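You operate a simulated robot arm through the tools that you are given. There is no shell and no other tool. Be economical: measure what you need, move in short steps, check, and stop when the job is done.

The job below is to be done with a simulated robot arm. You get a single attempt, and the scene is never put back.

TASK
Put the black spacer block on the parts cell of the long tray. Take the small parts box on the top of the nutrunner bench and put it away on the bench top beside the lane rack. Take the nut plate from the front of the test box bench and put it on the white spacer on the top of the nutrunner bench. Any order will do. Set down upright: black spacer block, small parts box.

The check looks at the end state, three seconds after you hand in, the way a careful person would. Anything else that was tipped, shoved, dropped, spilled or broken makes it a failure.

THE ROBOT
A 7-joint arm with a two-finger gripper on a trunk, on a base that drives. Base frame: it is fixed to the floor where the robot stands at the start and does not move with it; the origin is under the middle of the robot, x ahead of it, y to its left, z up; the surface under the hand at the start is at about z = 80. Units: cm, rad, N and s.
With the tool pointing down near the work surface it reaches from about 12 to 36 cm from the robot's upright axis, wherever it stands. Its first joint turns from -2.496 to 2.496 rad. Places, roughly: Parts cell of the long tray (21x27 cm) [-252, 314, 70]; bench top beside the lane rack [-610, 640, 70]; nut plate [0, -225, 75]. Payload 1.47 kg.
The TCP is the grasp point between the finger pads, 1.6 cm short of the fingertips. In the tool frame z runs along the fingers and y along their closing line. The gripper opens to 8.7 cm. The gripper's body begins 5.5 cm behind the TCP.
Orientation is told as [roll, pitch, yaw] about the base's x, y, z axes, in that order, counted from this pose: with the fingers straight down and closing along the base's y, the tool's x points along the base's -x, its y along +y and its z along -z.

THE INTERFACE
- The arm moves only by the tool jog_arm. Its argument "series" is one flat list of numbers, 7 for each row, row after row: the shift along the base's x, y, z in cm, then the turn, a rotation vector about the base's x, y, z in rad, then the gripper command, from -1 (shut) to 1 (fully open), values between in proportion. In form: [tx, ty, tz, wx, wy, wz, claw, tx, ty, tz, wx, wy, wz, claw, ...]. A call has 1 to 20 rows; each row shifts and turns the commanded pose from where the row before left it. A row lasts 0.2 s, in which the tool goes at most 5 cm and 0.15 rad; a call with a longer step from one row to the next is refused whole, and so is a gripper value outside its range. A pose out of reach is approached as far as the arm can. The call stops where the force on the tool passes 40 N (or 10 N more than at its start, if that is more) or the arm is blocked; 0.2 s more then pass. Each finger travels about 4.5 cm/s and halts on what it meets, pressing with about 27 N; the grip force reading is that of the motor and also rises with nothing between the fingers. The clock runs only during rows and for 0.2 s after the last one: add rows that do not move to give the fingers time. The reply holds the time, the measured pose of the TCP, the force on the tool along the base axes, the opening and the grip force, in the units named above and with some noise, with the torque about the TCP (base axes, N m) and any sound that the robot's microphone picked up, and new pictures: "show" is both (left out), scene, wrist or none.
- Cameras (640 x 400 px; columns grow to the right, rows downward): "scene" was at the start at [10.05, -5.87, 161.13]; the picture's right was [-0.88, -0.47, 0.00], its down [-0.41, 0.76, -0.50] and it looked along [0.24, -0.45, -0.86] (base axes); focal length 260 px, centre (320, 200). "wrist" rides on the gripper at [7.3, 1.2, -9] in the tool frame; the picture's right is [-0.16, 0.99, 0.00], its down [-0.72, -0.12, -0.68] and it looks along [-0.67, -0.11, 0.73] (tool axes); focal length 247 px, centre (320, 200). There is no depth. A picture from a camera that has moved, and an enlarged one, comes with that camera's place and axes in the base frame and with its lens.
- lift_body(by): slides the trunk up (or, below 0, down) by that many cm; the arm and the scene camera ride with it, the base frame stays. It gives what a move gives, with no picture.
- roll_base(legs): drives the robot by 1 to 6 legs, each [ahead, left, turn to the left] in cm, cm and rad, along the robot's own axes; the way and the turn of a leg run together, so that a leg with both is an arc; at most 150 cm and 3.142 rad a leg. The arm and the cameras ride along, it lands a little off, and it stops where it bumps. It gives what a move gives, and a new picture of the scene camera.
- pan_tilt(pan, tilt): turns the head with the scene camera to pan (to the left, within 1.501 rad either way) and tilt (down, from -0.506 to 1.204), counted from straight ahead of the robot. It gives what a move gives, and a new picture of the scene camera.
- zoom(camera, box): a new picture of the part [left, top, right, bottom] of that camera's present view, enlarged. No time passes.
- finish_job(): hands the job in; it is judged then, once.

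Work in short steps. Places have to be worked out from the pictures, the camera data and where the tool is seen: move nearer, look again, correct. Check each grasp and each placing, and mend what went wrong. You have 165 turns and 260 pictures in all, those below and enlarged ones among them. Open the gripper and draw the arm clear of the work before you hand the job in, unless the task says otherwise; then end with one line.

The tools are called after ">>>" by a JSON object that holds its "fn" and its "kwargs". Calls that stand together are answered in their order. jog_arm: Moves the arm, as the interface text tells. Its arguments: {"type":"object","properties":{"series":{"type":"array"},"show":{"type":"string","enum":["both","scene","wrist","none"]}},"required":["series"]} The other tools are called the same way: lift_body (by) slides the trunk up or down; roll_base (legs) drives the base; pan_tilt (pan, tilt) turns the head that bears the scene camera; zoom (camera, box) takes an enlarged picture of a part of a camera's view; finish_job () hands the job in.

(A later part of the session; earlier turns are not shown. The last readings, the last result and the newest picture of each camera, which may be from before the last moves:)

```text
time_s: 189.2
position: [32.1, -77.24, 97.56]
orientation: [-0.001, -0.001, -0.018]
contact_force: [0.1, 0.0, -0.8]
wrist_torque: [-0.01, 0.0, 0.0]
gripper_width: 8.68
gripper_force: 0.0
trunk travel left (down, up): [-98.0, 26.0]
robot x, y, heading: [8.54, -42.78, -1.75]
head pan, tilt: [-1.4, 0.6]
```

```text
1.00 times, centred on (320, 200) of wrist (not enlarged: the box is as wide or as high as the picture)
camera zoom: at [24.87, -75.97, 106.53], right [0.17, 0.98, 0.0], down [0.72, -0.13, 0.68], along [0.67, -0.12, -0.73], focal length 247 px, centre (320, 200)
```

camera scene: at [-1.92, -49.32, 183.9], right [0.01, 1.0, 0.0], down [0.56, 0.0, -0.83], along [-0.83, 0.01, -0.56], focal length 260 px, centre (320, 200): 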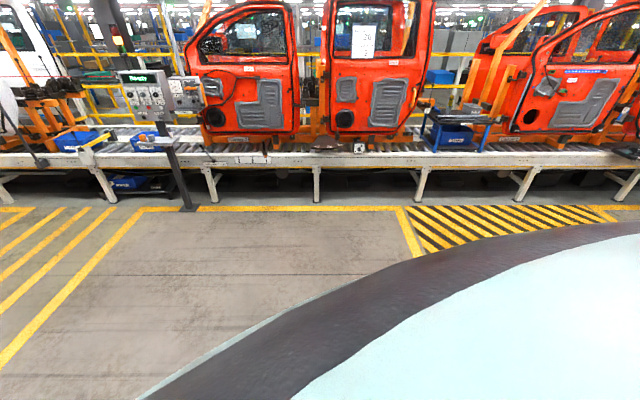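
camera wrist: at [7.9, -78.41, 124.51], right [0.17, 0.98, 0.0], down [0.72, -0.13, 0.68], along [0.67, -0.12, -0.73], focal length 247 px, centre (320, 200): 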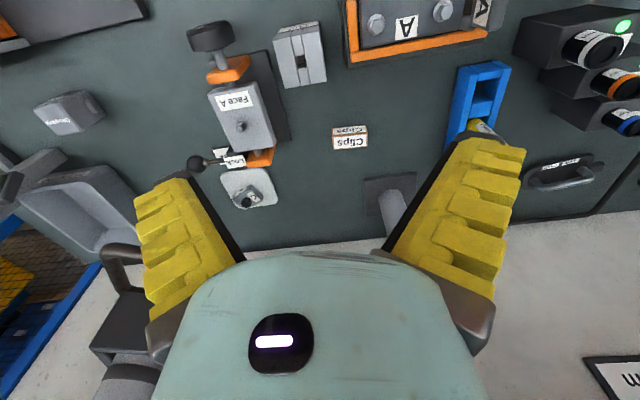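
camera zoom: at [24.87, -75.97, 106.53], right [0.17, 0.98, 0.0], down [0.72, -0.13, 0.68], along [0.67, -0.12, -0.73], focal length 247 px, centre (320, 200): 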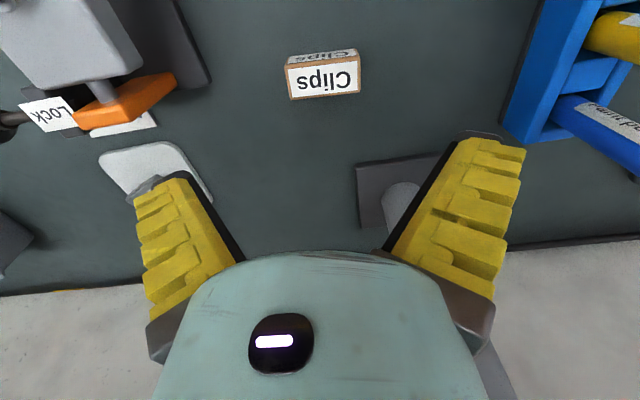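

Clean. To keep the hull high I try lowering with the arm first.

>>> {"fn": "jog_arm", "kwargs": {"series": [0, 0.2, -2, 0, 0, 0.018, 1, 0, 0, -2, 0, 0, 0, 1, 0, 0, -2, 0, 0, 0, 1, 0, 0, -2, 0, 0, 0, 1, 0, 0, -2, 0, 0, 0, 1], "show": "wrist"}}

```text
time_s: 190.4
position: [31.45, -76.71, 94.93]
orientation: [0.0, -0.002, 0.002]
contact_force: [0.4, 1.5, 0.5]
wrist_torque: [0.0, 0.0, 0.0]
gripper_width: 8.7
gripper_force: 0.1
out of reach, approached as far as the arm can: row 2, 3, 4, 5
trunk travel left (down, up): [-98.0, 26.0]
robot x, y, heading: [7.99, -42.62, -1.749]
head pan, tilt: [-1.4, 0.6]
camera wrist: at [23.97, -75.63, 103.79], right [0.16, 0.99, 0.0], down [0.72, -0.11, 0.68], along [0.67, -0.11, -0.73], focal length 247 px, centre (320, 200)
```

wrist: 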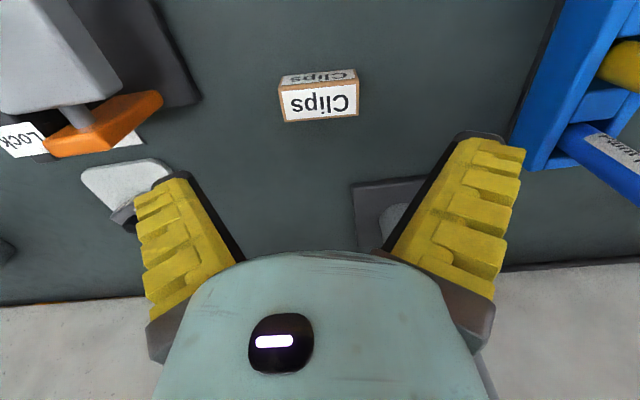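

Low limit again, so the trunk: I re-centre on the box and lower 4 cm at a time.

>>> {"fn": "jog_arm", "kwargs": {"series": [0.3, -0.25, 0.6, 0, 0, 0, 1, 0, 0, 0, 0, 0, 0, 1], "show": "none"}}

>>> {"fn": "lift_body", "kwargs": {"by": -4}}

>>> {"fn": "lift_body", "kwargs": {"by": -3}}

>>> {"fn": "zoom", "kwargs": {"camera": "wrist", "box": [0, 0, 640, 400]}}

```text
time_s: 191.0
position: [31.55, -76.97, 95.56]
orientation: [0.0, -0.003, -0.001]
contact_force: [0.5, 0.4, 0.9]
wrist_torque: [-0.01, -0.01, 0.0]
gripper_width: 8.69
gripper_force: 0.0
trunk travel left (down, up): [-98.0, 26.0]
robot x, y, heading: [8.37, -42.5, -1.749]
head pan, tilt: [-1.4, 0.6]
```

```text
time_s: 191.8
position: [31.47, -76.97, 91.5]
orientation: [-0.001, -0.001, 0.001]
contact_force: [1.0, 0.0, -0.3]
wrist_torque: [0.0, 0.01, 0.0]
gripper_width: 8.68
gripper_force: 0.1
trunk travel left (down, up): [-94.0, 30.0]
robot x, y, heading: [8.59, -42.72, -1.753]
head pan, tilt: [-1.4, 0.6]
```

```text
time_s: 192.6
position: [31.48, -76.93, 88.49]
orientation: [0.0, -0.003, -0.001]
contact_force: [0.7, 0.0, 0.0]
wrist_torque: [-0.01, 0.01, 0.02]
gripper_width: 8.69
gripper_force: 0.0
trunk travel left (down, up): [-91.0, 33.0]
robot x, y, heading: [8.26, -42.51, -1.749]
head pan, tilt: [-1.4, 0.6]
```

```text
1.00 times, centred on (320, 200) of wrist (not enlarged: the box is as wide or as high as the picture)
camera zoom: at [24.19, -75.88, 97.44], right [0.16, 0.99, 0.0], down [0.72, -0.11, 0.68], along [0.67, -0.11, -0.73], focal length 247 px, centre (320, 200)
```

zoom: 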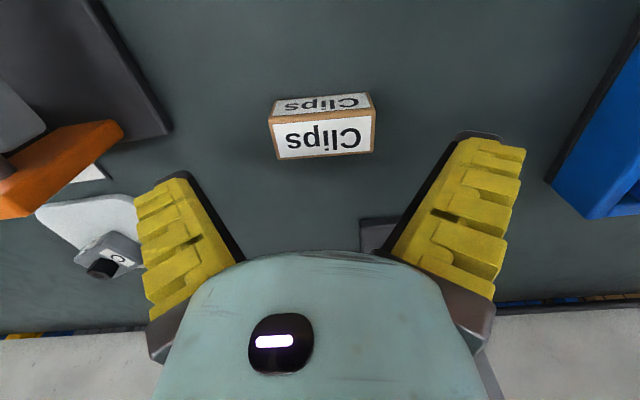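

No deflection. Continue down 3 and then 2.

>>> {"fn": "lift_body", "kwargs": {"by": -3}}

>>> {"fn": "lift_body", "kwargs": {"by": -2}}

>>> {"fn": "zoom", "kwargs": {"camera": "wrist", "box": [0, 0, 640, 400]}}

```text
time_s: 193.3
position: [31.56, -77.01, 85.53]
orientation: [0.0, -0.001, 0.0]
contact_force: [-0.1, 0.7, 0.5]
wrist_torque: [0.02, -0.01, -0.02]
gripper_width: 8.69
gripper_force: 0.1
trunk travel left (down, up): [-88.0, 36.0]
robot x, y, heading: [8.39, -42.81, -1.746]
head pan, tilt: [-1.4, 0.6]
```

```text
time_s: 194.0
position: [31.45, -76.97, 83.52]
orientation: [-0.001, -0.002, 0.0]
contact_force: [-0.2, -0.2, -0.2]
wrist_torque: [0.0, 0.03, 0.0]
gripper_width: 8.69
gripper_force: 0.0
trunk travel left (down, up): [-86.0, 38.0]
robot x, y, heading: [8.52, -42.6, -1.75]
head pan, tilt: [-1.4, 0.6]
```

```text
1.00 times, centred on (320, 200) of wrist (not enlarged: the box is as wide or as high as the picture)
camera zoom: at [24.19, -75.88, 92.43], right [0.16, 0.99, 0.0], down [0.72, -0.11, 0.68], along [0.67, -0.11, -0.73], focal length 247 px, centre (320, 200)
```

zoom: 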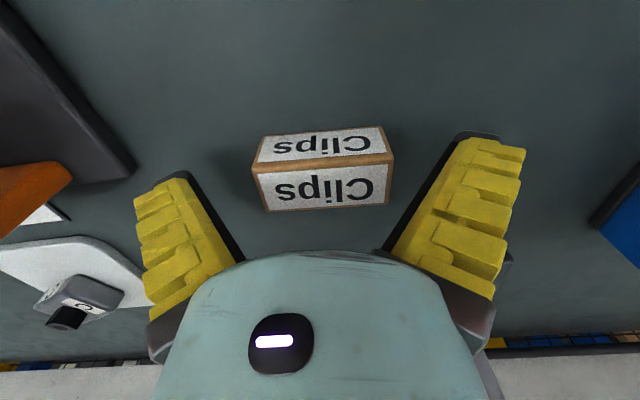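

The box top lies right at the TCP. I lower 0.7 and close.

>>> {"fn": "lift_body", "kwargs": {"by": -0.7}}

>>> {"fn": "jog_arm", "kwargs": {"series": [0, 0, 0, 0, 0, 0, 0.6, 0, 0, 0, 0, 0, 0, 0.2, 0, 0, 0, 0, 0, 0, -0.4, 0, 0, 0, 0, 0, 0, -1, 0, 0, 0, 0, 0, 0, -1], "show": "wrist"}}

```text
time_s: 194.6
position: [31.42, -77.04, 82.85]
orientation: [0.0, -0.002, 0.002]
contact_force: [1.2, 1.1, -0.1]
wrist_torque: [0.01, -0.01, 0.0]
gripper_width: 8.72
gripper_force: 0.1
trunk travel left (down, up): [-85.3, 38.7]
robot x, y, heading: [8.28, -42.12, -1.75]
head pan, tilt: [-1.4, 0.6]
```

```text
time_s: 195.8
position: [31.55, -76.88, 82.86]
orientation: [0.0, -0.001, 0.0]
contact_force: [-1.3, 1.7, 4.0]
wrist_torque: [0.17, -0.08, 0.03]
gripper_width: 6.43
gripper_force: 26.8
trunk travel left (down, up): [-85.3, 38.7]
robot x, y, heading: [8.55, -42.48, -1.744]
head pan, tilt: [-1.4, 0.6]
camera wrist: at [24.18, -75.84, 91.74], right [0.16, 0.99, 0.0], down [0.72, -0.12, 0.68], along [0.67, -0.11, -0.73], focal length 247 px, centre (320, 200)
```

wrist: 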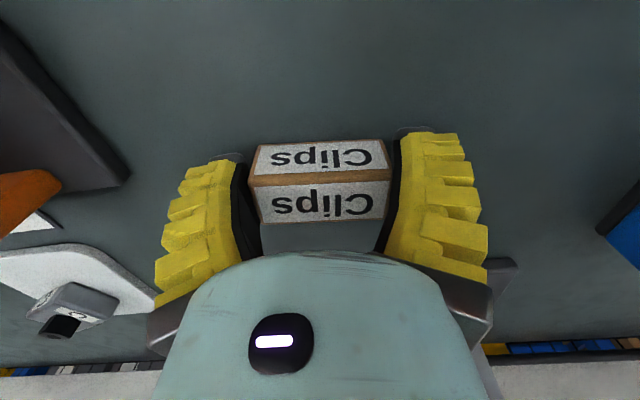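

Gripped at 6.43 cm. I lift with the trunk to the top and check.

>>> {"fn": "lift_body", "kwargs": {"by": 36}}

>>> {"fn": "zoom", "kwargs": {"camera": "wrist", "box": [0, 0, 640, 400]}}

```text
time_s: 199.2
position: [31.5, -76.89, 118.74]
orientation: [0.001, -0.003, -0.001]
contact_force: [1.1, 0.3, -0.2]
wrist_torque: [-0.03, 0.02, 0.01]
gripper_width: 6.39
gripper_force: 27.1
trunk travel left (down, up): [-121.3, 2.7]
robot x, y, heading: [8.04, -42.65, -1.753]
head pan, tilt: [-1.4, 0.6]
```

```text
1.00 times, centred on (320, 200) of wrist (not enlarged: the box is as wide or as high as the picture)
camera zoom: at [24.17, -75.86, 127.72], right [0.16, 0.99, 0.0], down [0.72, -0.12, 0.68], along [0.67, -0.11, -0.73], focal length 247 px, centre (320, 200)
```

zoom: 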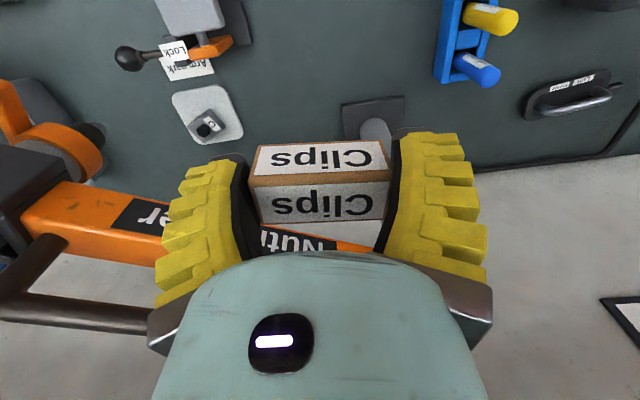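

Box held. I drive out to the aisle and turn so the camera looks along the way to the long tray.

>>> {"fn": "roll_base", "kwargs": {"legs": [[17, -90, 0], [0, 0, -1.54]]}}

>>> {"fn": "pan_tilt", "kwargs": {"pan": -0.97, "tilt": 0.45}}

```text
time_s: 207.7
position: [-115.6, -69.05, 118.72]
orientation: [0.001, -0.002, -1.516]
contact_force: [-0.1, 0.0, -0.8]
wrist_torque: [-0.01, -0.02, 0.01]
gripper_width: 6.39
gripper_force: 26.0
trunk travel left (down, up): [-121.3, 2.7]
robot x, y, heading: [-82.75, -44.31, 3.021]
head pan, tilt: [-1.4, 0.6]
camera scene: at [-89.99, -34.33, 189.2], right [1.0, 0.05, 0.0], down [0.03, -0.56, -0.83], along [-0.04, 0.82, -0.56], focal length 260 px, centre (320, 200)
```

scene: 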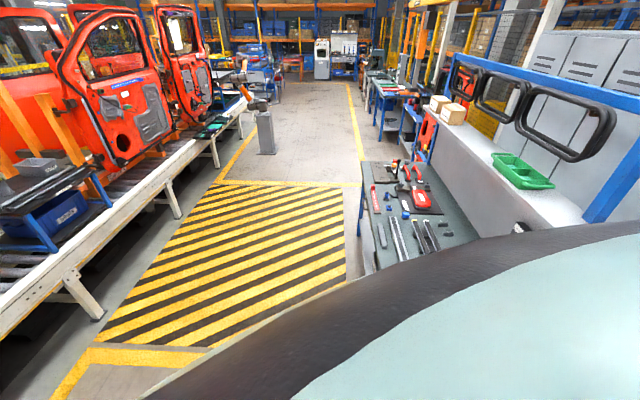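

```text
time_s: 208.6
position: [-115.76, -69.09, 118.8]
orientation: [-0.001, -0.001, -1.517]
contact_force: [-0.1, -0.3, -1.2]
wrist_torque: [0.01, -0.02, 0.01]
gripper_width: 6.4
gripper_force: 27.1
trunk travel left (down, up): [-121.3, 2.7]
robot x, y, heading: [-82.62, -44.19, 3.015]
head pan, tilt: [-0.97, 0.45]
camera scene: at [-93.74, -34.97, 190.54], right [0.89, 0.45, 0.0], down [0.2, -0.39, -0.9], along [-0.41, 0.8, -0.44], focal length 260 px, centre (320, 200)
```

scene: 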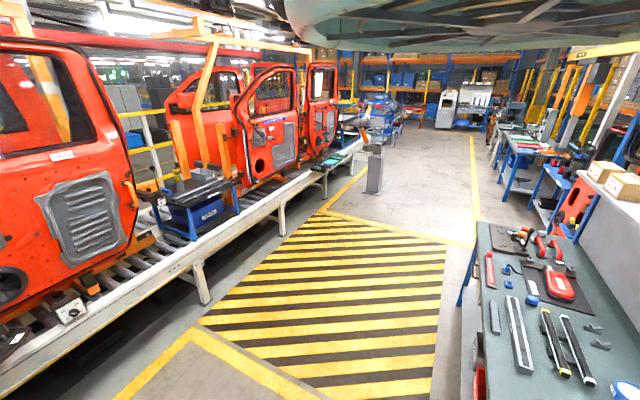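

>>> {"fn": "zoom", "kwargs": {"camera": "scene", "box": [270, 90, 462, 210]}}

>>> {"fn": "roll_base", "kwargs": {"legs": [[0, -140, 0]]}}

```text
3.33 times, centred on (366, 150) of scene
camera zoom: at [-93.74, -34.97, 190.54], right [0.89, 0.45, 0.0], down [0.2, -0.39, -0.9], along [-0.41, 0.8, -0.44], focal length 866 px, centre (167, 367)
```

zoom: 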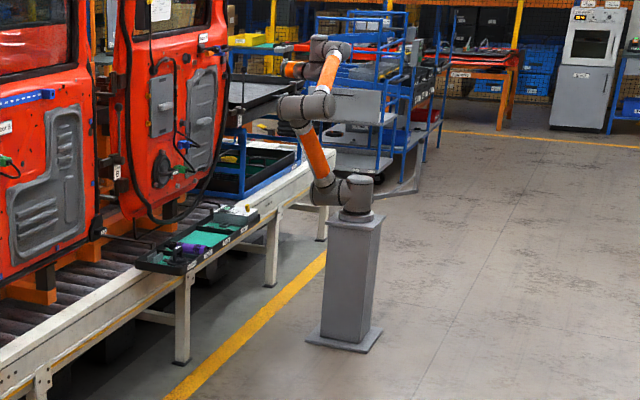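

```text
time_s: 215.7
position: [-98.34, 71.12, 118.84]
orientation: [-0.001, -0.001, -1.511]
contact_force: [0.4, -1.1, -0.9]
wrist_torque: [-0.01, -0.02, -0.03]
gripper_width: 6.38
gripper_force: 26.6
trunk travel left (down, up): [-121.3, 2.7]
robot x, y, heading: [-65.37, 96.19, 3.029]
head pan, tilt: [-0.97, 0.45]
camera scene: at [-76.7, 105.48, 190.55], right [0.89, 0.46, 0.0], down [0.2, -0.39, -0.9], along [-0.41, 0.8, -0.44], focal length 260 px, centre (320, 200)
```

scene: 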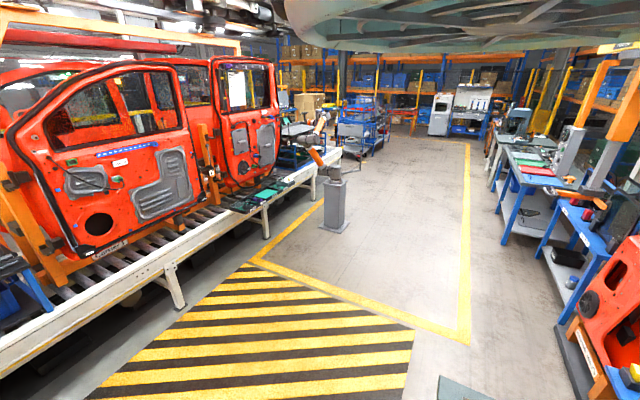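

>>> {"fn": "zoom", "kwargs": {"camera": "scene", "box": [190, 120, 350, 220]}}

>>> {"fn": "zoom", "kwargs": {"camera": "scene", "box": [330, 60, 522, 180]}}

```text
4.00 times, centred on (270, 170) of scene
camera zoom: at [-76.7, 105.48, 190.55], right [0.89, 0.46, 0.0], down [0.2, -0.39, -0.9], along [-0.41, 0.8, -0.44], focal length 1039 px, centre (520, 320)
```

zoom: 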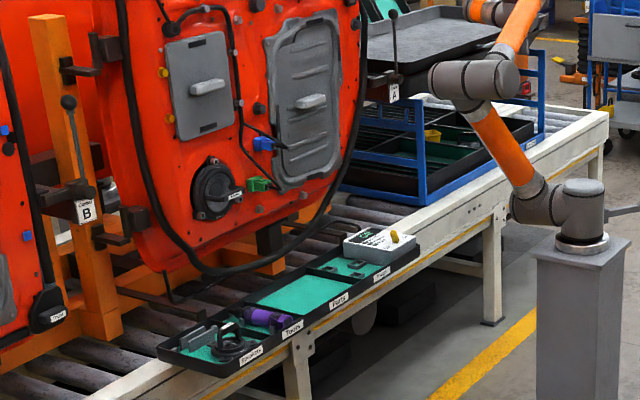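

```text
3.33 times, centred on (426, 120) of scene
camera zoom: at [-76.7, 105.48, 190.55], right [0.89, 0.46, 0.0], down [0.2, -0.39, -0.9], along [-0.41, 0.8, -0.44], focal length 866 px, centre (-33, 467)
```

zoom: 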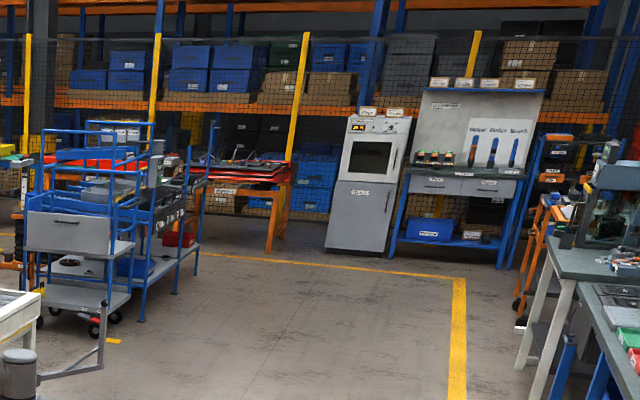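

The long tray's "Parts" cell is the empty green one. I'll deliver the Clips first and look for the black spacer on the way; driving on along the aisle.

>>> {"fn": "roll_base", "kwargs": {"legs": [[30, -140, 0]]}}

>>> {"fn": "zoom", "kwargs": {"camera": "scene", "box": [0, 80, 320, 280]}}

```text
time_s: 222.8
position: [-112.43, 213.07, 118.72]
orientation: [0.0, -0.002, -1.494]
contact_force: [-0.3, -0.3, -2.3]
wrist_torque: [-0.07, 0.03, -0.02]
gripper_width: 6.39
gripper_force: 27.0
trunk travel left (down, up): [-121.3, 2.7]
robot x, y, heading: [-79.88, 238.8, 3.039]
head pan, tilt: [-0.97, 0.45]
camera scene: at [-91.29, 247.73, 190.55], right [0.88, 0.47, 0.0], down [0.21, -0.38, -0.9], along [-0.43, 0.79, -0.44], focal length 260 px, centre (320, 200)
```

scene: 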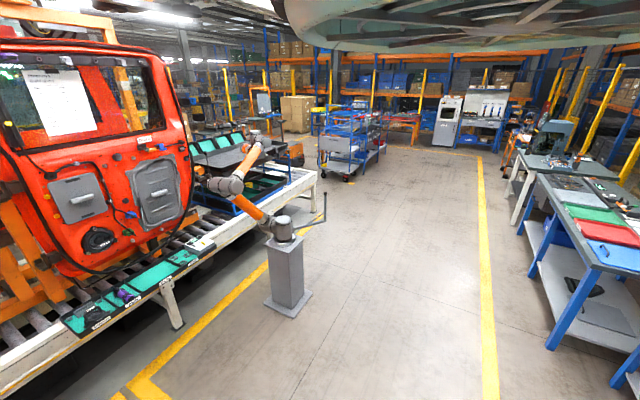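

```text
2.00 times, centred on (160, 180) of scene
camera zoom: at [-91.29, 247.73, 190.55], right [0.88, 0.47, 0.0], down [0.21, -0.38, -0.9], along [-0.43, 0.79, -0.44], focal length 519 px, centre (640, 240)
```

zoom: 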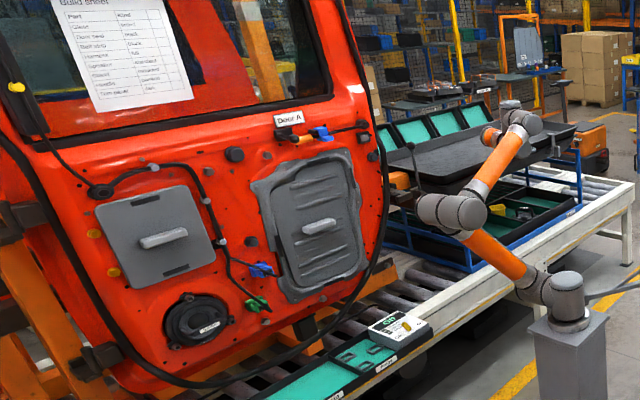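

The target bench lies beyond the conveyor's end. I drive further up the aisle and turn left a bit to look there.

>>> {"fn": "roll_base", "kwargs": {"legs": [[0, -145, 0], [0, -60, 0.5]]}}

>>> {"fn": "zoom", "kwargs": {"camera": "scene", "box": [0, 50, 320, 250]}}

```text
time_s: 232.9
position: [-90.52, 401.58, 118.84]
orientation: [0.001, -0.002, -0.99]
contact_force: [-0.1, -0.1, -0.8]
wrist_torque: [0.02, 0.0, -0.04]
gripper_width: 6.35
gripper_force: 27.2
trunk travel left (down, up): [-121.3, 2.7]
robot x, y, heading: [-74.4, 440.26, -2.736]
head pan, tilt: [-0.97, 0.45]
camera scene: at [-88.67, 442.28, 190.55], right [0.54, 0.84, 0.0], down [0.37, -0.24, -0.9], along [-0.76, 0.49, -0.44], focal length 260 px, centre (320, 200)
```

scene: 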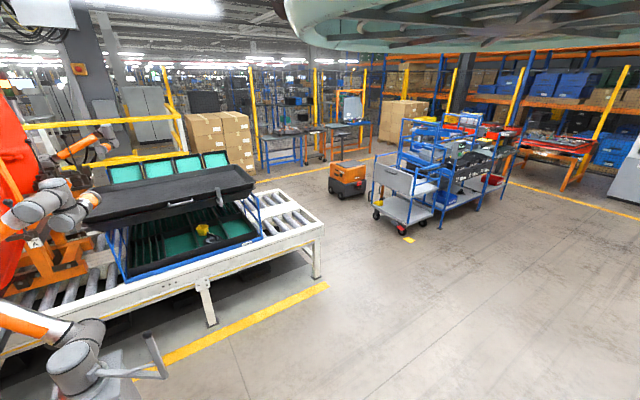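

```text
2.00 times, centred on (160, 150) of scene
camera zoom: at [-88.67, 442.28, 190.55], right [0.54, 0.84, 0.0], down [0.37, -0.24, -0.9], along [-0.76, 0.49, -0.44], focal length 519 px, centre (640, 300)
```

zoom: 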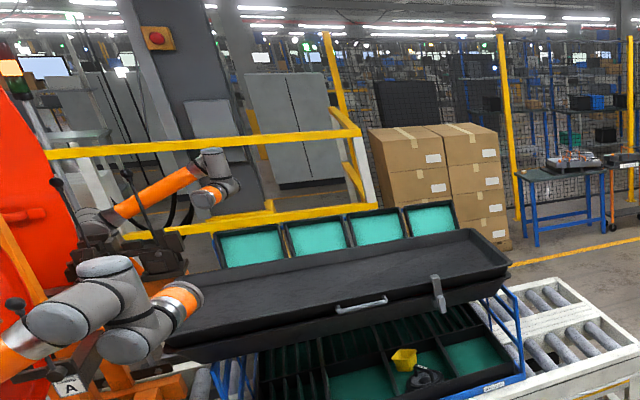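

>>> {"fn": "zoom", "kwargs": {"camera": "scene", "box": [230, 75, 390, 175]}}

>>> {"fn": "zoom", "kwargs": {"camera": "scene", "box": [360, 90, 616, 250]}}

```text
4.00 times, centred on (310, 125) of scene
camera zoom: at [-88.67, 442.28, 190.55], right [0.54, 0.84, 0.0], down [0.37, -0.24, -0.9], along [-0.76, 0.49, -0.44], focal length 1039 px, centre (360, 500)
```

zoom: 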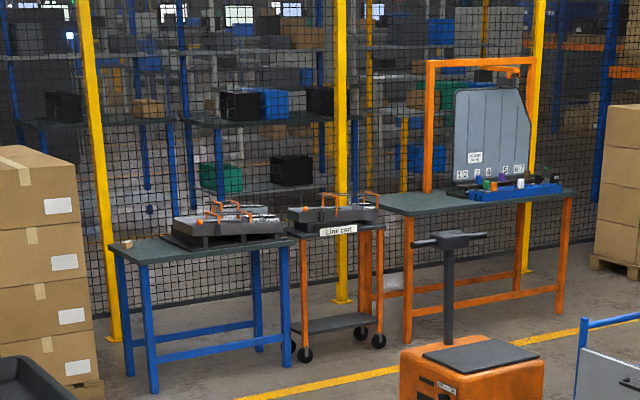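

```text
2.50 times, centred on (488, 170) of scene
camera zoom: at [-88.67, 442.28, 190.55], right [0.54, 0.84, 0.0], down [0.37, -0.24, -0.9], along [-0.76, 0.49, -0.44], focal length 649 px, centre (-100, 275)
```

zoom: 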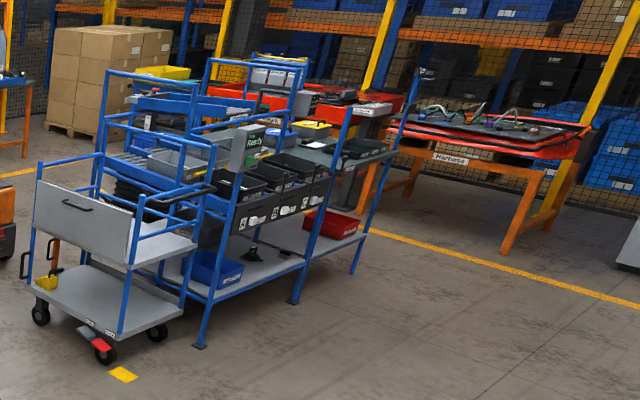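

The destination is the blue-legged table with the grey lane rack; its left part is free. I drive round the conveyor's end through the gap at y≈590.

>>> {"fn": "roll_base", "kwargs": {"legs": [[-27.6, -140.5, 0], [129.3, -66.3, 0]]}}

>>> {"fn": "zoom", "kwargs": {"camera": "scene", "box": [180, 80, 436, 240]}}

```text
time_s: 246.8
position: [-266.21, 547.91, 118.86]
orientation: [-0.001, -0.002, -0.973]
contact_force: [-0.4, 0.2, 0.2]
wrist_torque: [-0.02, 0.02, 0.04]
gripper_width: 6.24
gripper_force: 26.7
trunk travel left (down, up): [-121.3, 2.7]
robot x, y, heading: [-251.0, 586.44, -2.723]
head pan, tilt: [-0.97, 0.45]
camera scene: at [-265.05, 588.4, 190.55], right [0.53, 0.85, 0.0], down [0.37, -0.23, -0.9], along [-0.76, 0.48, -0.44], focal length 260 px, centre (320, 200)
```

scene: 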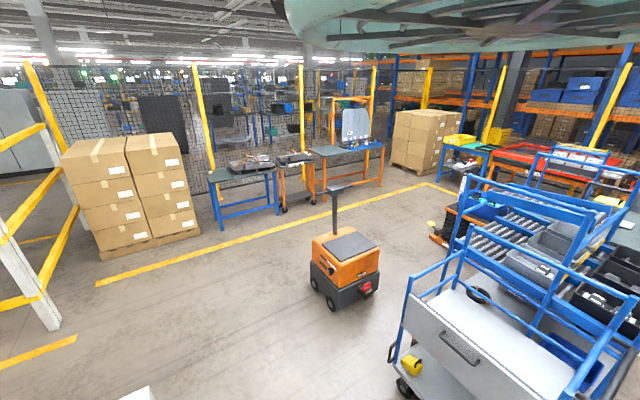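

```text
2.50 times, centred on (308, 160) of scene
camera zoom: at [-265.05, 588.4, 190.55], right [0.53, 0.85, 0.0], down [0.37, -0.23, -0.9], along [-0.76, 0.48, -0.44], focal length 649 px, centre (350, 300)
```

zoom: 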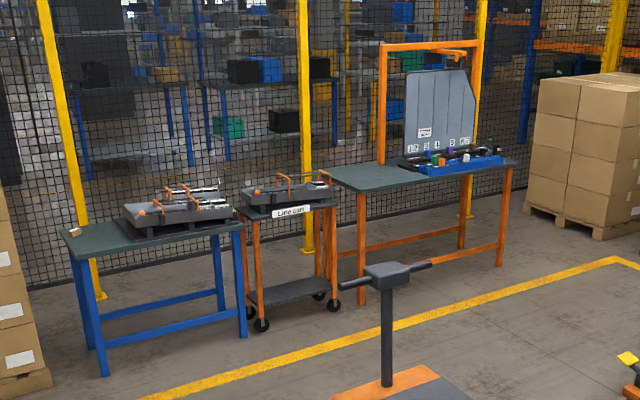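

Table top ≈69, x -632..-586, y 633..720; lane rack from y≈668; free spot about (-603,653). The carton stack (top ≈136) is at y<615. I turn to heading 2.54 and drive toward it.

>>> {"fn": "roll_base", "kwargs": {"legs": [[0, 0, -1.02], [132.4, 50.9, 0], [100, 38.5, 0]]}}

>>> {"fn": "zoom", "kwargs": {"camera": "wrist", "box": [0, 0, 640, 400]}}

```text
time_s: 261.5
position: [-531.88, 632.13, 118.7]
orientation: [-0.001, -0.003, -1.974]
contact_force: [0.1, 0.3, -0.8]
wrist_torque: [0.0, -0.03, -0.01]
gripper_width: 5.97
gripper_force: 26.7
trunk travel left (down, up): [-121.3, 2.7]
robot x, y, heading: [-491.34, 639.75, 2.558]
head pan, tilt: [-0.97, 0.45]
camera scene: at [-497.19, 652.99, 190.55], right [1.0, 0.01, 0.0], down [0.01, -0.44, -0.9], along [-0.01, 0.9, -0.44], focal length 260 px, centre (320, 200)
```

scene: 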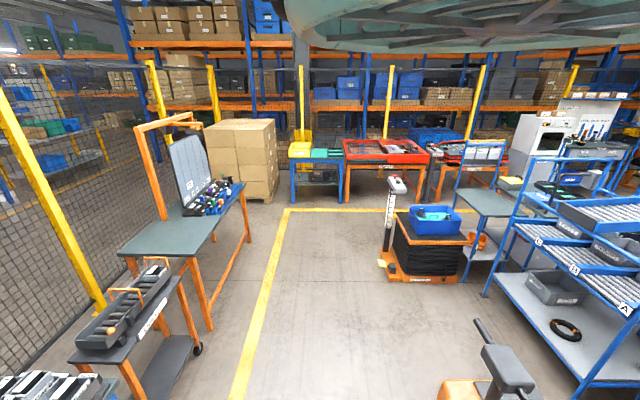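

```text
1.00 times, centred on (320, 200) of wrist (not enlarged: the box is as wide or as high as the picture)
camera zoom: at [-527.95, 638.25, 127.73], right [0.85, -0.53, 0.0], down [-0.39, -0.62, 0.68], along [-0.36, -0.58, -0.73], focal length 247 px, centre (320, 200)
```

zoom: 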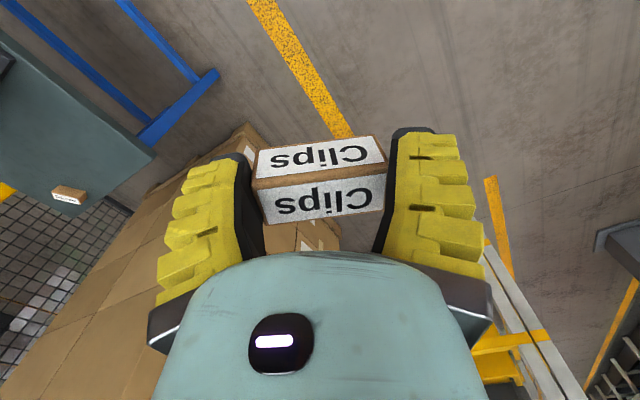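

The box's grip is slowly narrowing, so I don't delay. Driving to put the tool over (-603,650).

>>> {"fn": "roll_base", "kwargs": {"legs": [[69.1, 24.1, 0]]}}

>>> {"fn": "lift_body", "kwargs": {"by": -25}}

>>> {"fn": "zoom", "kwargs": {"camera": "wrist", "box": [0, 0, 640, 400]}}

```text
time_s: 265.5
position: [-602.03, 649.05, 118.77]
orientation: [-0.001, -0.002, -1.967]
contact_force: [-0.4, -0.5, 0.2]
wrist_torque: [0.01, 0.03, -0.03]
gripper_width: 5.93
gripper_force: 27.4
trunk travel left (down, up): [-121.3, 2.7]
robot x, y, heading: [-561.25, 657.27, 2.57]
head pan, tilt: [-0.97, 0.45]
camera scene: at [-567.54, 670.34, 190.55], right [1.0, 0.02, 0.0], down [0.01, -0.44, -0.9], along [-0.02, 0.9, -0.44], focal length 260 px, centre (320, 200)
```

scene: 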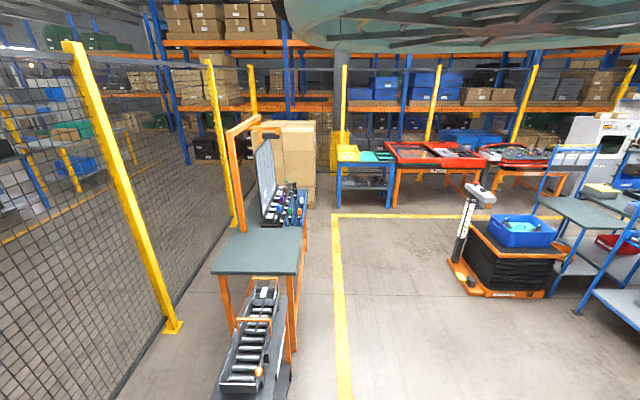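

```text
time_s: 268.0
position: [-602.0, 649.02, 93.83]
orientation: [0.001, -0.002, -1.968]
contact_force: [-0.3, 0.2, -0.4]
wrist_torque: [0.0, -0.01, -0.01]
gripper_width: 5.89
gripper_force: 27.1
trunk travel left (down, up): [-96.3, 27.7]
robot x, y, heading: [-561.23, 657.42, 2.566]
head pan, tilt: [-0.97, 0.45]
```

```text
1.00 times, centred on (320, 200) of wrist (not enlarged: the box is as wide or as high as the picture)
camera zoom: at [-598.19, 655.36, 102.73], right [0.85, -0.53, 0.0], down [-0.39, -0.62, 0.68], along [-0.36, -0.58, -0.73], focal length 247 px, centre (320, 200)
```

zoom: 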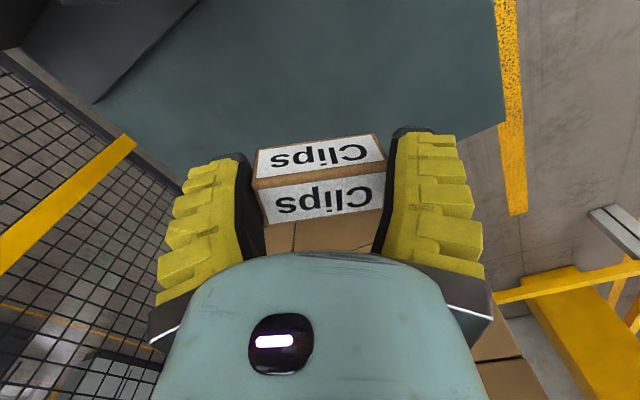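

Free table below; rack base edge at y≈660. I shift 1.5 cm toward -y and lower the trunk 17.

>>> {"fn": "jog_arm", "kwargs": {"series": [0, -1.5, 0, 0, 0, 0, -1, 0, 0, 0, 0, 0, 0, -1], "show": "none"}}

>>> {"fn": "lift_body", "kwargs": {"by": -17}}

>>> {"fn": "zoom", "kwargs": {"camera": "wrist", "box": [0, 0, 640, 400]}}

```text
time_s: 268.6
position: [-601.86, 647.96, 94.21]
orientation: [0.0, 0.0, -1.967]
contact_force: [-0.2, -0.3, 0.1]
wrist_torque: [0.03, 0.0, 0.03]
gripper_width: 5.88
gripper_force: 26.8
out of reach, approached as far as the arm can: row 1
trunk travel left (down, up): [-96.3, 27.7]
robot x, y, heading: [-560.99, 657.24, 2.569]
head pan, tilt: [-0.97, 0.45]
```

```text
time_s: 270.6
position: [-601.78, 648.02, 77.13]
orientation: [0.0, -0.001, -1.967]
contact_force: [-0.4, -0.7, -1.0]
wrist_torque: [0.05, 0.0, -0.01]
gripper_width: 5.85
gripper_force: 26.8
trunk travel left (down, up): [-79.3, 44.7]
robot x, y, heading: [-562.0, 657.63, 2.567]
head pan, tilt: [-0.97, 0.45]
```

```text
1.00 times, centred on (320, 200) of wrist (not enlarged: the box is as wide or as high as the picture)
camera zoom: at [-597.98, 654.13, 86.14], right [0.85, -0.53, 0.0], down [-0.39, -0.62, 0.68], along [-0.36, -0.58, -0.73], focal length 247 px, centre (320, 200)
```

zoom: 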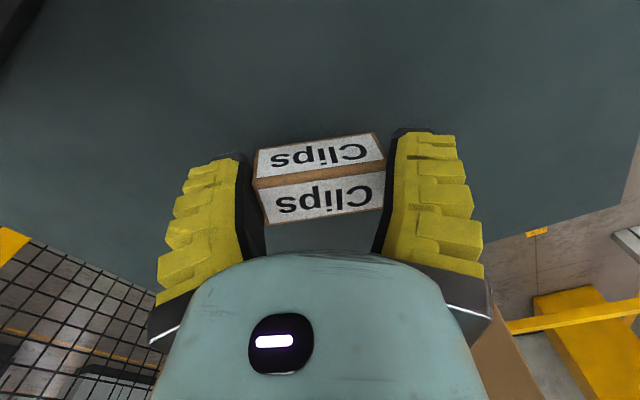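

Clear. I lower in small bits until contact.

>>> {"fn": "lift_body", "kwargs": {"by": -2.5}}

>>> {"fn": "lift_body", "kwargs": {"by": -1}}

>>> {"fn": "lift_body", "kwargs": {"by": -0.7}}

>>> {"fn": "zoom", "kwargs": {"camera": "wrist", "box": [0, 0, 640, 400]}}

```text
time_s: 271.3
position: [-602.13, 647.75, 74.71]
orientation: [-0.003, -0.006, -1.966]
contact_force: [-5.0, 0.5, 7.9]
wrist_torque: [-0.06, 0.13, -0.07]
gripper_width: 6.59
gripper_force: 27.0
trunk travel left (down, up): [-76.8, 47.2]
robot x, y, heading: [-561.19, 657.47, 2.567]
head pan, tilt: [-0.97, 0.45]
```

```text
time_s: 271.9
position: [-602.18, 647.89, 73.77]
orientation: [-0.004, -0.004, -1.968]
contact_force: [-0.3, 0.6, 24.8]
wrist_torque: [-0.25, 0.06, 0.07]
gripper_width: 7.0
gripper_force: 27.1
trunk travel left (down, up): [-75.8, 48.2]
robot x, y, heading: [-561.52, 657.3, 2.568]
head pan, tilt: [-0.97, 0.45]
```

```text
time_s: 272.2
position: [-602.2, 647.77, 73.65]
orientation: [-0.001, -0.001, -1.967]
contact_force: [4.3, 5.4, 31.8]
wrist_torque: [-0.13, -0.19, -0.01]
gripper_width: 7.09
gripper_force: 26.3
trunk travel left (down, up): [-75.6, 48.4]
robot x, y, heading: [-561.33, 656.98, 2.569]
head pan, tilt: [-0.97, 0.45]
stopped: the force on the tool passed its limit at 75 N (the readings are from after the stop); the commanded pose is now the measured one
```

```text
1.00 times, centred on (320, 200) of wrist (not enlarged: the box is as wide or as high as the picture)
camera zoom: at [-598.26, 654.06, 82.61], right [0.85, -0.53, 0.0], down [-0.38, -0.62, 0.68], along [-0.36, -0.58, -0.73], focal length 247 px, centre (320, 200)
```

zoom: 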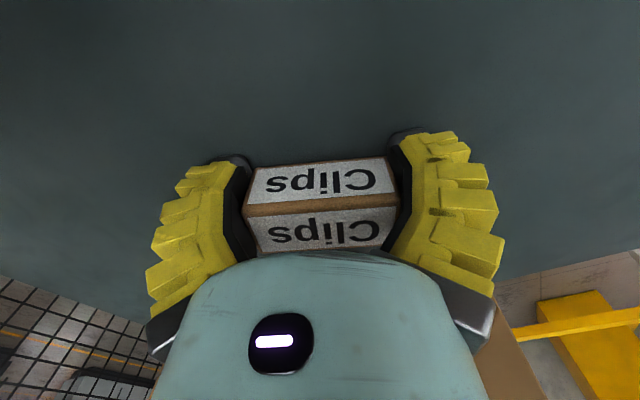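

The box stands on the table. I open fully and lift.

>>> {"fn": "jog_arm", "kwargs": {"series": [0, 0, 0.3, 0, 0, 0, 0.9, 0, 0, 0.3, 0, 0, 0, 1, 0, 0, 0, 0, 0, 0, 1], "show": "none"}}

>>> {"fn": "lift_body", "kwargs": {"by": 12}}

>>> {"fn": "zoom", "kwargs": {"camera": "wrist", "box": [0, 0, 640, 400]}}

```text
time_s: 273.0
position: [-601.81, 647.83, 74.03]
orientation: [0.002, 0.0, -1.967]
contact_force: [-0.5, 0.7, 0.8]
wrist_torque: [-0.02, -0.01, 0.03]
gripper_width: 8.72
gripper_force: 0.1
trunk travel left (down, up): [-75.6, 48.4]
robot x, y, heading: [-561.83, 657.44, 2.567]
head pan, tilt: [-0.97, 0.45]
```

```text
time_s: 274.5
position: [-601.78, 647.77, 86.05]
orientation: [0.002, 0.001, -1.965]
contact_force: [-0.8, -0.1, -0.2]
wrist_torque: [0.01, -0.01, 0.01]
gripper_width: 8.7
gripper_force: 0.0
trunk travel left (down, up): [-87.6, 36.4]
robot x, y, heading: [-561.15, 657.27, 2.565]
head pan, tilt: [-0.97, 0.45]
```

```text
1.00 times, centred on (320, 200) of wrist (not enlarged: the box is as wide or as high as the picture)
camera zoom: at [-597.94, 653.99, 95.03], right [0.85, -0.53, 0.0], down [-0.39, -0.62, 0.68], along [-0.36, -0.58, -0.73], focal length 247 px, centre (320, 200)
```

zoom: 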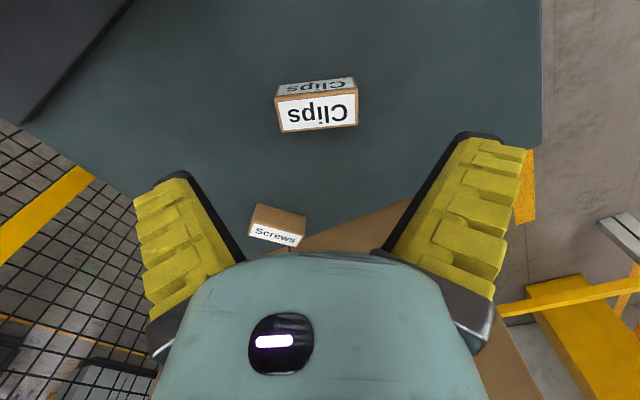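

Clips placed upright beside the lane rack. Now raise and look for the black spacer block; the orange table with coloured pieces looks promising.

>>> {"fn": "lift_body", "kwargs": {"by": 34}}

>>> {"fn": "zoom", "kwargs": {"camera": "scene", "box": [200, 100, 360, 200]}}

>>> {"fn": "zoom", "kwargs": {"camera": "scene", "box": [330, 100, 640, 294]}}

```text
time_s: 277.9
position: [-601.73, 647.74, 120.21]
orientation: [0.003, 0.001, -1.966]
contact_force: [0.1, -0.9, 0.0]
wrist_torque: [0.0, 0.0, 0.01]
gripper_width: 8.68
gripper_force: 0.0
trunk travel left (down, up): [-121.6, 2.4]
robot x, y, heading: [-561.19, 656.63, 2.567]
head pan, tilt: [-0.97, 0.45]
```

```text
4.00 times, centred on (280, 150) of scene
camera zoom: at [-567.53, 670.34, 190.8], right [1.0, 0.02, 0.0], down [0.01, -0.43, -0.9], along [-0.02, 0.9, -0.44], focal length 1039 px, centre (480, 400)
```

zoom: 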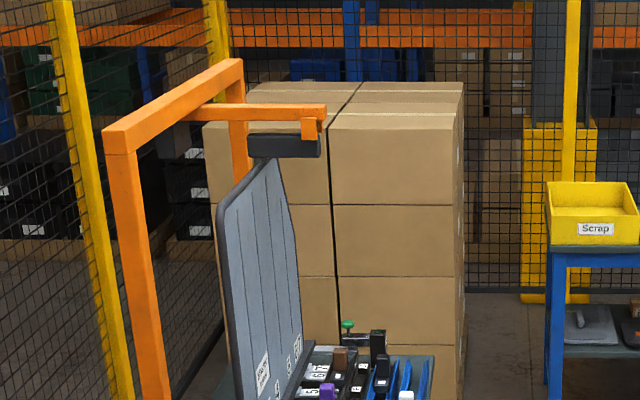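

```text
2.06 times, centred on (485, 197) of scene
camera zoom: at [-567.53, 670.34, 190.8], right [1.0, 0.02, 0.0], down [0.01, -0.43, -0.9], along [-0.02, 0.9, -0.44], focal length 536 px, centre (-20, 206)
```

zoom: 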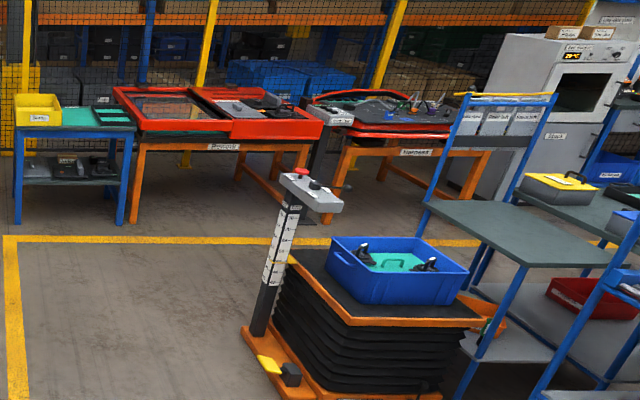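

>>> {"fn": "zoom", "kwargs": {"camera": "scene", "box": [250, 170, 330, 220]}}

>>> {"fn": "roll_base", "kwargs": {"legs": [[28, 15, 0], [60, -100, 0]]}}

```text
8.00 times, centred on (290, 195) of scene
camera zoom: at [-567.53, 670.34, 190.8], right [1.0, 0.02, 0.0], down [0.01, -0.43, -0.9], along [-0.02, 0.9, -0.44], focal length 2078 px, centre (560, 240)
```

zoom: 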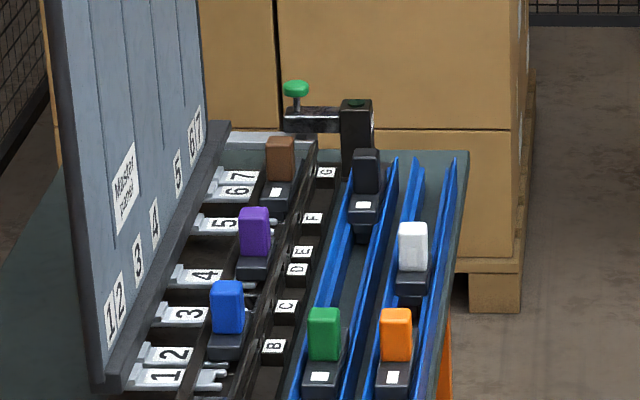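

```text
time_s: 285.4
position: [-629.32, 765.38, 120.0]
orientation: [0.001, 0.0, -1.951]
contact_force: [-0.2, -0.2, 0.0]
wrist_torque: [0.0, 0.02, -0.02]
gripper_width: 8.72
gripper_force: 0.0
trunk travel left (down, up): [-121.6, 2.4]
robot x, y, heading: [-588.76, 775.42, 2.584]
head pan, tilt: [-0.97, 0.45]
camera scene: at [-595.35, 788.31, 190.81], right [1.0, 0.03, 0.0], down [0.01, -0.43, -0.9], along [-0.03, 0.9, -0.44], focal length 260 px, centre (320, 200)
```

scene: 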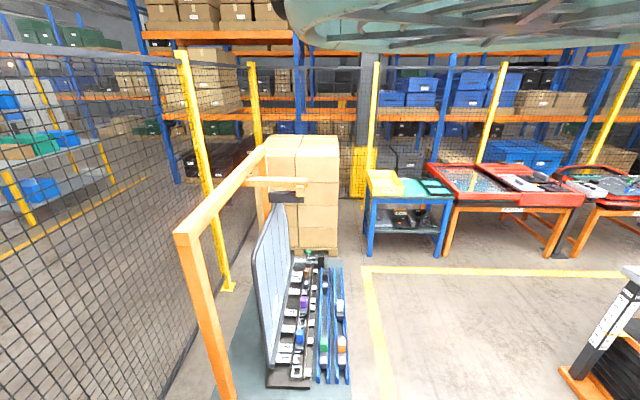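

>>> {"fn": "zoom", "kwargs": {"camera": "scene", "box": [250, 240, 378, 320]}}

>>> {"fn": "zoom", "kwargs": {"camera": "scene", "box": [260, 310, 388, 390]}}

```text
5.00 times, centred on (314, 280) of scene
camera zoom: at [-595.35, 788.31, 190.81], right [1.0, 0.03, 0.0], down [0.01, -0.43, -0.9], along [-0.03, 0.9, -0.44], focal length 1299 px, centre (350, -200)
```

zoom: 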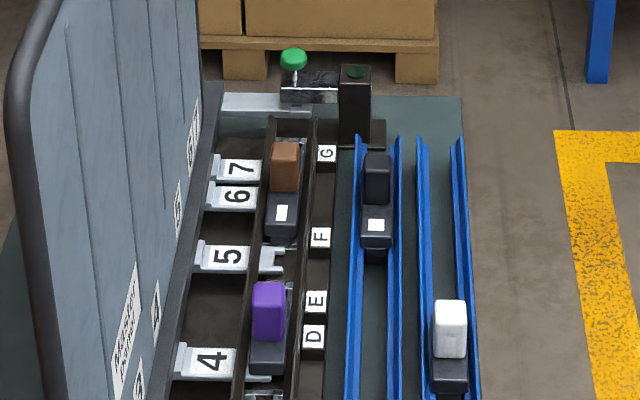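

```text
5.00 times, centred on (324, 350) of scene
camera zoom: at [-595.35, 788.31, 190.81], right [1.0, 0.03, 0.0], down [0.01, -0.43, -0.9], along [-0.03, 0.9, -0.44], focal length 1299 px, centre (300, -550)
```

zoom: 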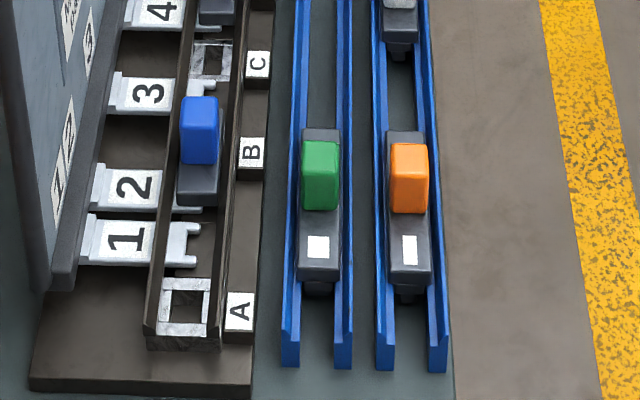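

Those are sliding masters, not spacers. I recall a free-standing black block at the back corner of the nutrunner bench (≈(54,-10)). I drive back and check the other benches on the way.

>>> {"fn": "roll_base", "kwargs": {"legs": [[-93.2, 36.2, 0], [-141.6, 0.2, 0], [-136.3, -55.5, 0], [-131, -64, 0], [0, 0, -2.83]]}}

```text
time_s: 317.3
position: [-90.16, 598.03, 120.12]
orientation: [0.002, 0.0, 1.507]
contact_force: [-0.4, -1.2, -0.4]
wrist_torque: [0.01, 0.0, -0.01]
gripper_width: 8.7
gripper_force: 0.1
trunk travel left (down, up): [-121.6, 2.4]
robot x, y, heading: [-125.15, 575.81, -0.239]
head pan, tilt: [-0.97, 0.45]
camera scene: at [-115.4, 565.63, 190.81], right [-0.94, -0.34, 0.0], down [-0.15, 0.41, -0.9], along [0.31, -0.85, -0.44], focal length 260 px, centre (320, 200)
```

scene: 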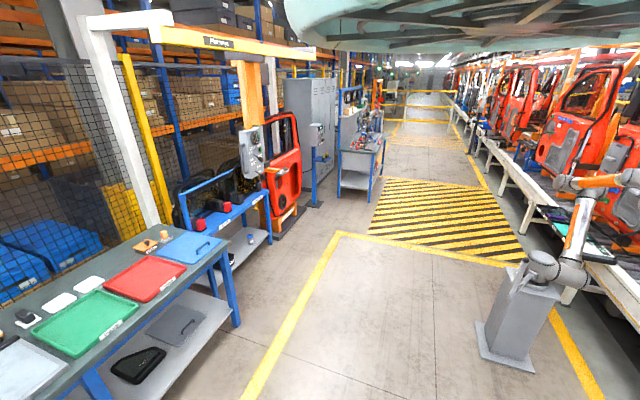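

A bench with coloured trays and white spacers is here. Enlarging to look for the black one.

>>> {"fn": "zoom", "kwargs": {"camera": "scene", "box": [0, 220, 256, 380]}}

>>> {"fn": "zoom", "kwargs": {"camera": "scene", "box": [160, 80, 400, 230]}}

```text
2.50 times, centred on (128, 300) of scene
camera zoom: at [-115.4, 565.63, 190.81], right [-0.94, -0.34, 0.0], down [-0.15, 0.41, -0.9], along [0.31, -0.85, -0.44], focal length 649 px, centre (800, -50)
```

zoom: 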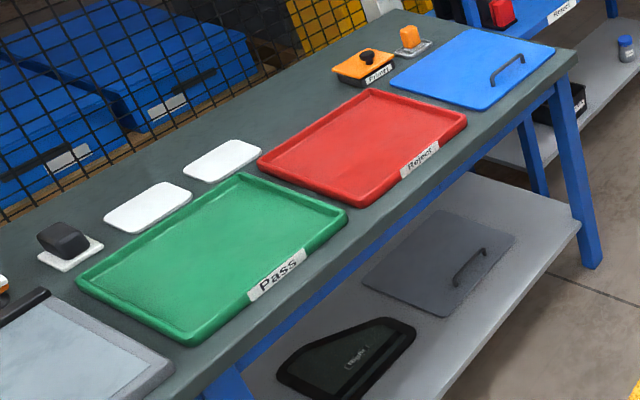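

```text
2.67 times, centred on (280, 155) of scene
camera zoom: at [-115.4, 565.63, 190.81], right [-0.94, -0.34, 0.0], down [-0.15, 0.41, -0.9], along [0.31, -0.85, -0.44], focal length 693 px, centre (427, 320)
```

zoom: 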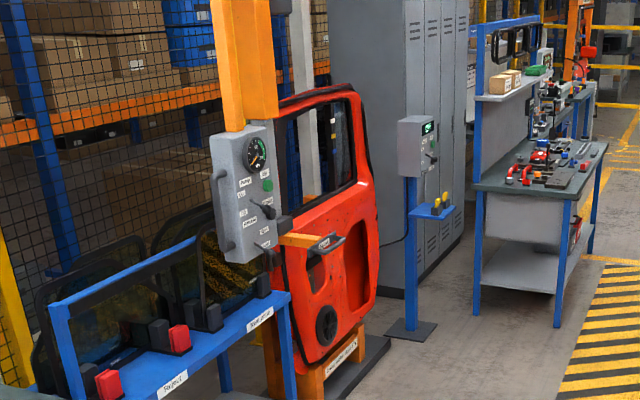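

There's a black block on a white pad at the end of this bench, around (53,530). I turn and go nearer to look at it.

>>> {"fn": "roll_base", "kwargs": {"legs": [[0, 0, 0.75], [45, 0, 0]]}}

>>> {"fn": "zoom", "kwargs": {"camera": "scene", "box": [200, 160, 440, 310]}}

```text
time_s: 321.9
position: [-74.45, 636.69, 120.18]
orientation: [0.002, -0.001, 2.234]
contact_force: [-0.6, 0.2, -0.2]
wrist_torque: [0.02, -0.01, -0.01]
gripper_width: 8.67
gripper_force: 0.0
trunk travel left (down, up): [-121.6, 2.4]
robot x, y, heading: [-85.91, 596.82, 0.486]
head pan, tilt: [-0.97, 0.45]
camera scene: at [-71.78, 595.72, 190.81], right [-0.47, -0.88, 0.0], down [-0.38, 0.21, -0.9], along [0.79, -0.43, -0.44], focal length 260 px, centre (320, 200)
```

scene: 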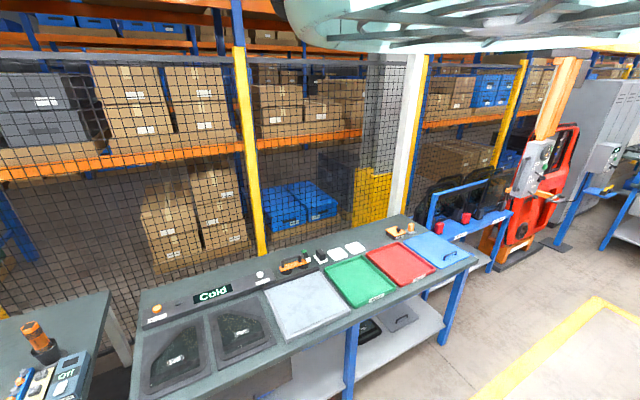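

```text
2.67 times, centred on (320, 235) of scene
camera zoom: at [-71.78, 595.72, 190.81], right [-0.47, -0.88, 0.0], down [-0.38, 0.21, -0.9], along [0.79, -0.43, -0.44], focal length 693 px, centre (320, 107)
```

zoom: 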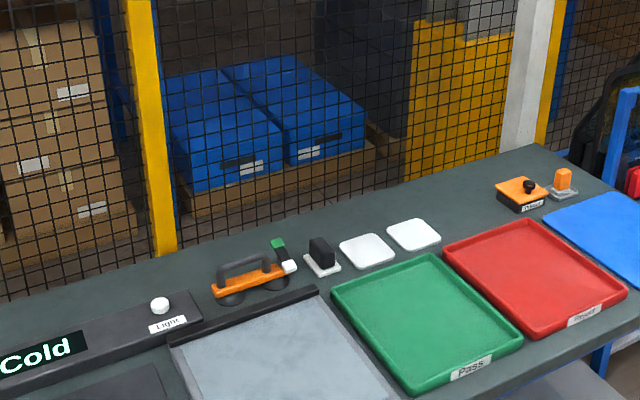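

>>> {"fn": "zoom", "kwargs": {"camera": "scene", "box": [296, 236, 376, 286]}}

>>> {"fn": "zoom", "kwargs": {"camera": "scene", "box": [380, 180, 508, 260]}}

>>> {"fn": "zoom", "kwargs": {"camera": "scene", "box": [0, 290, 160, 390]}}

```text
8.00 times, centred on (336, 261) of scene
camera zoom: at [-71.78, 595.72, 190.81], right [-0.47, -0.88, 0.0], down [-0.38, 0.21, -0.9], along [0.79, -0.43, -0.44], focal length 2078 px, centre (192, -288)
```

zoom: 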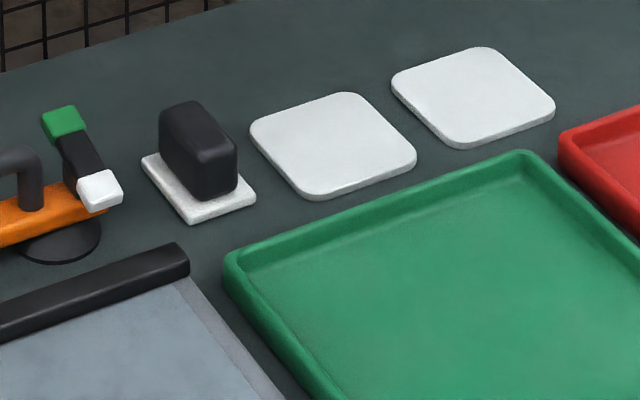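

```text
5.00 times, centred on (444, 220) of scene
camera zoom: at [-71.78, 595.72, 190.81], right [-0.47, -0.88, 0.0], down [-0.38, 0.21, -0.9], along [0.79, -0.43, -0.44], focal length 1299 px, centre (-300, 100)
```

zoom: 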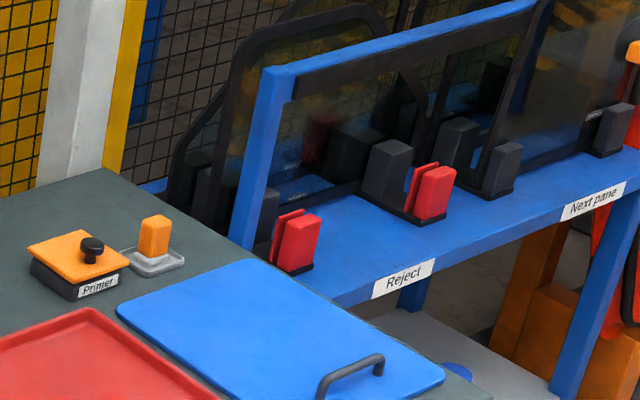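

```text
4.00 times, centred on (80, 340) of scene
camera zoom: at [-71.78, 595.72, 190.81], right [-0.47, -0.88, 0.0], down [-0.38, 0.21, -0.9], along [0.79, -0.43, -0.44], focal length 1039 px, centre (1280, -360)
```

zoom: 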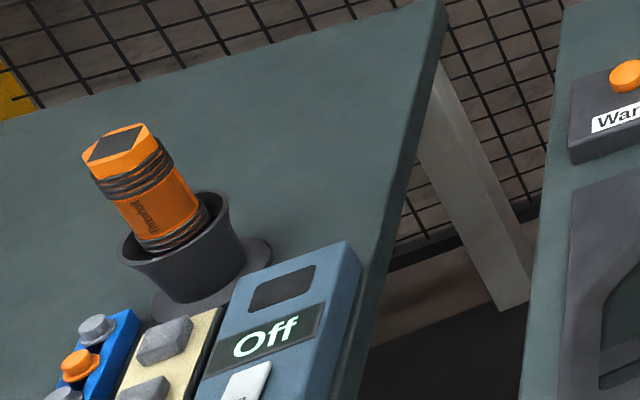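

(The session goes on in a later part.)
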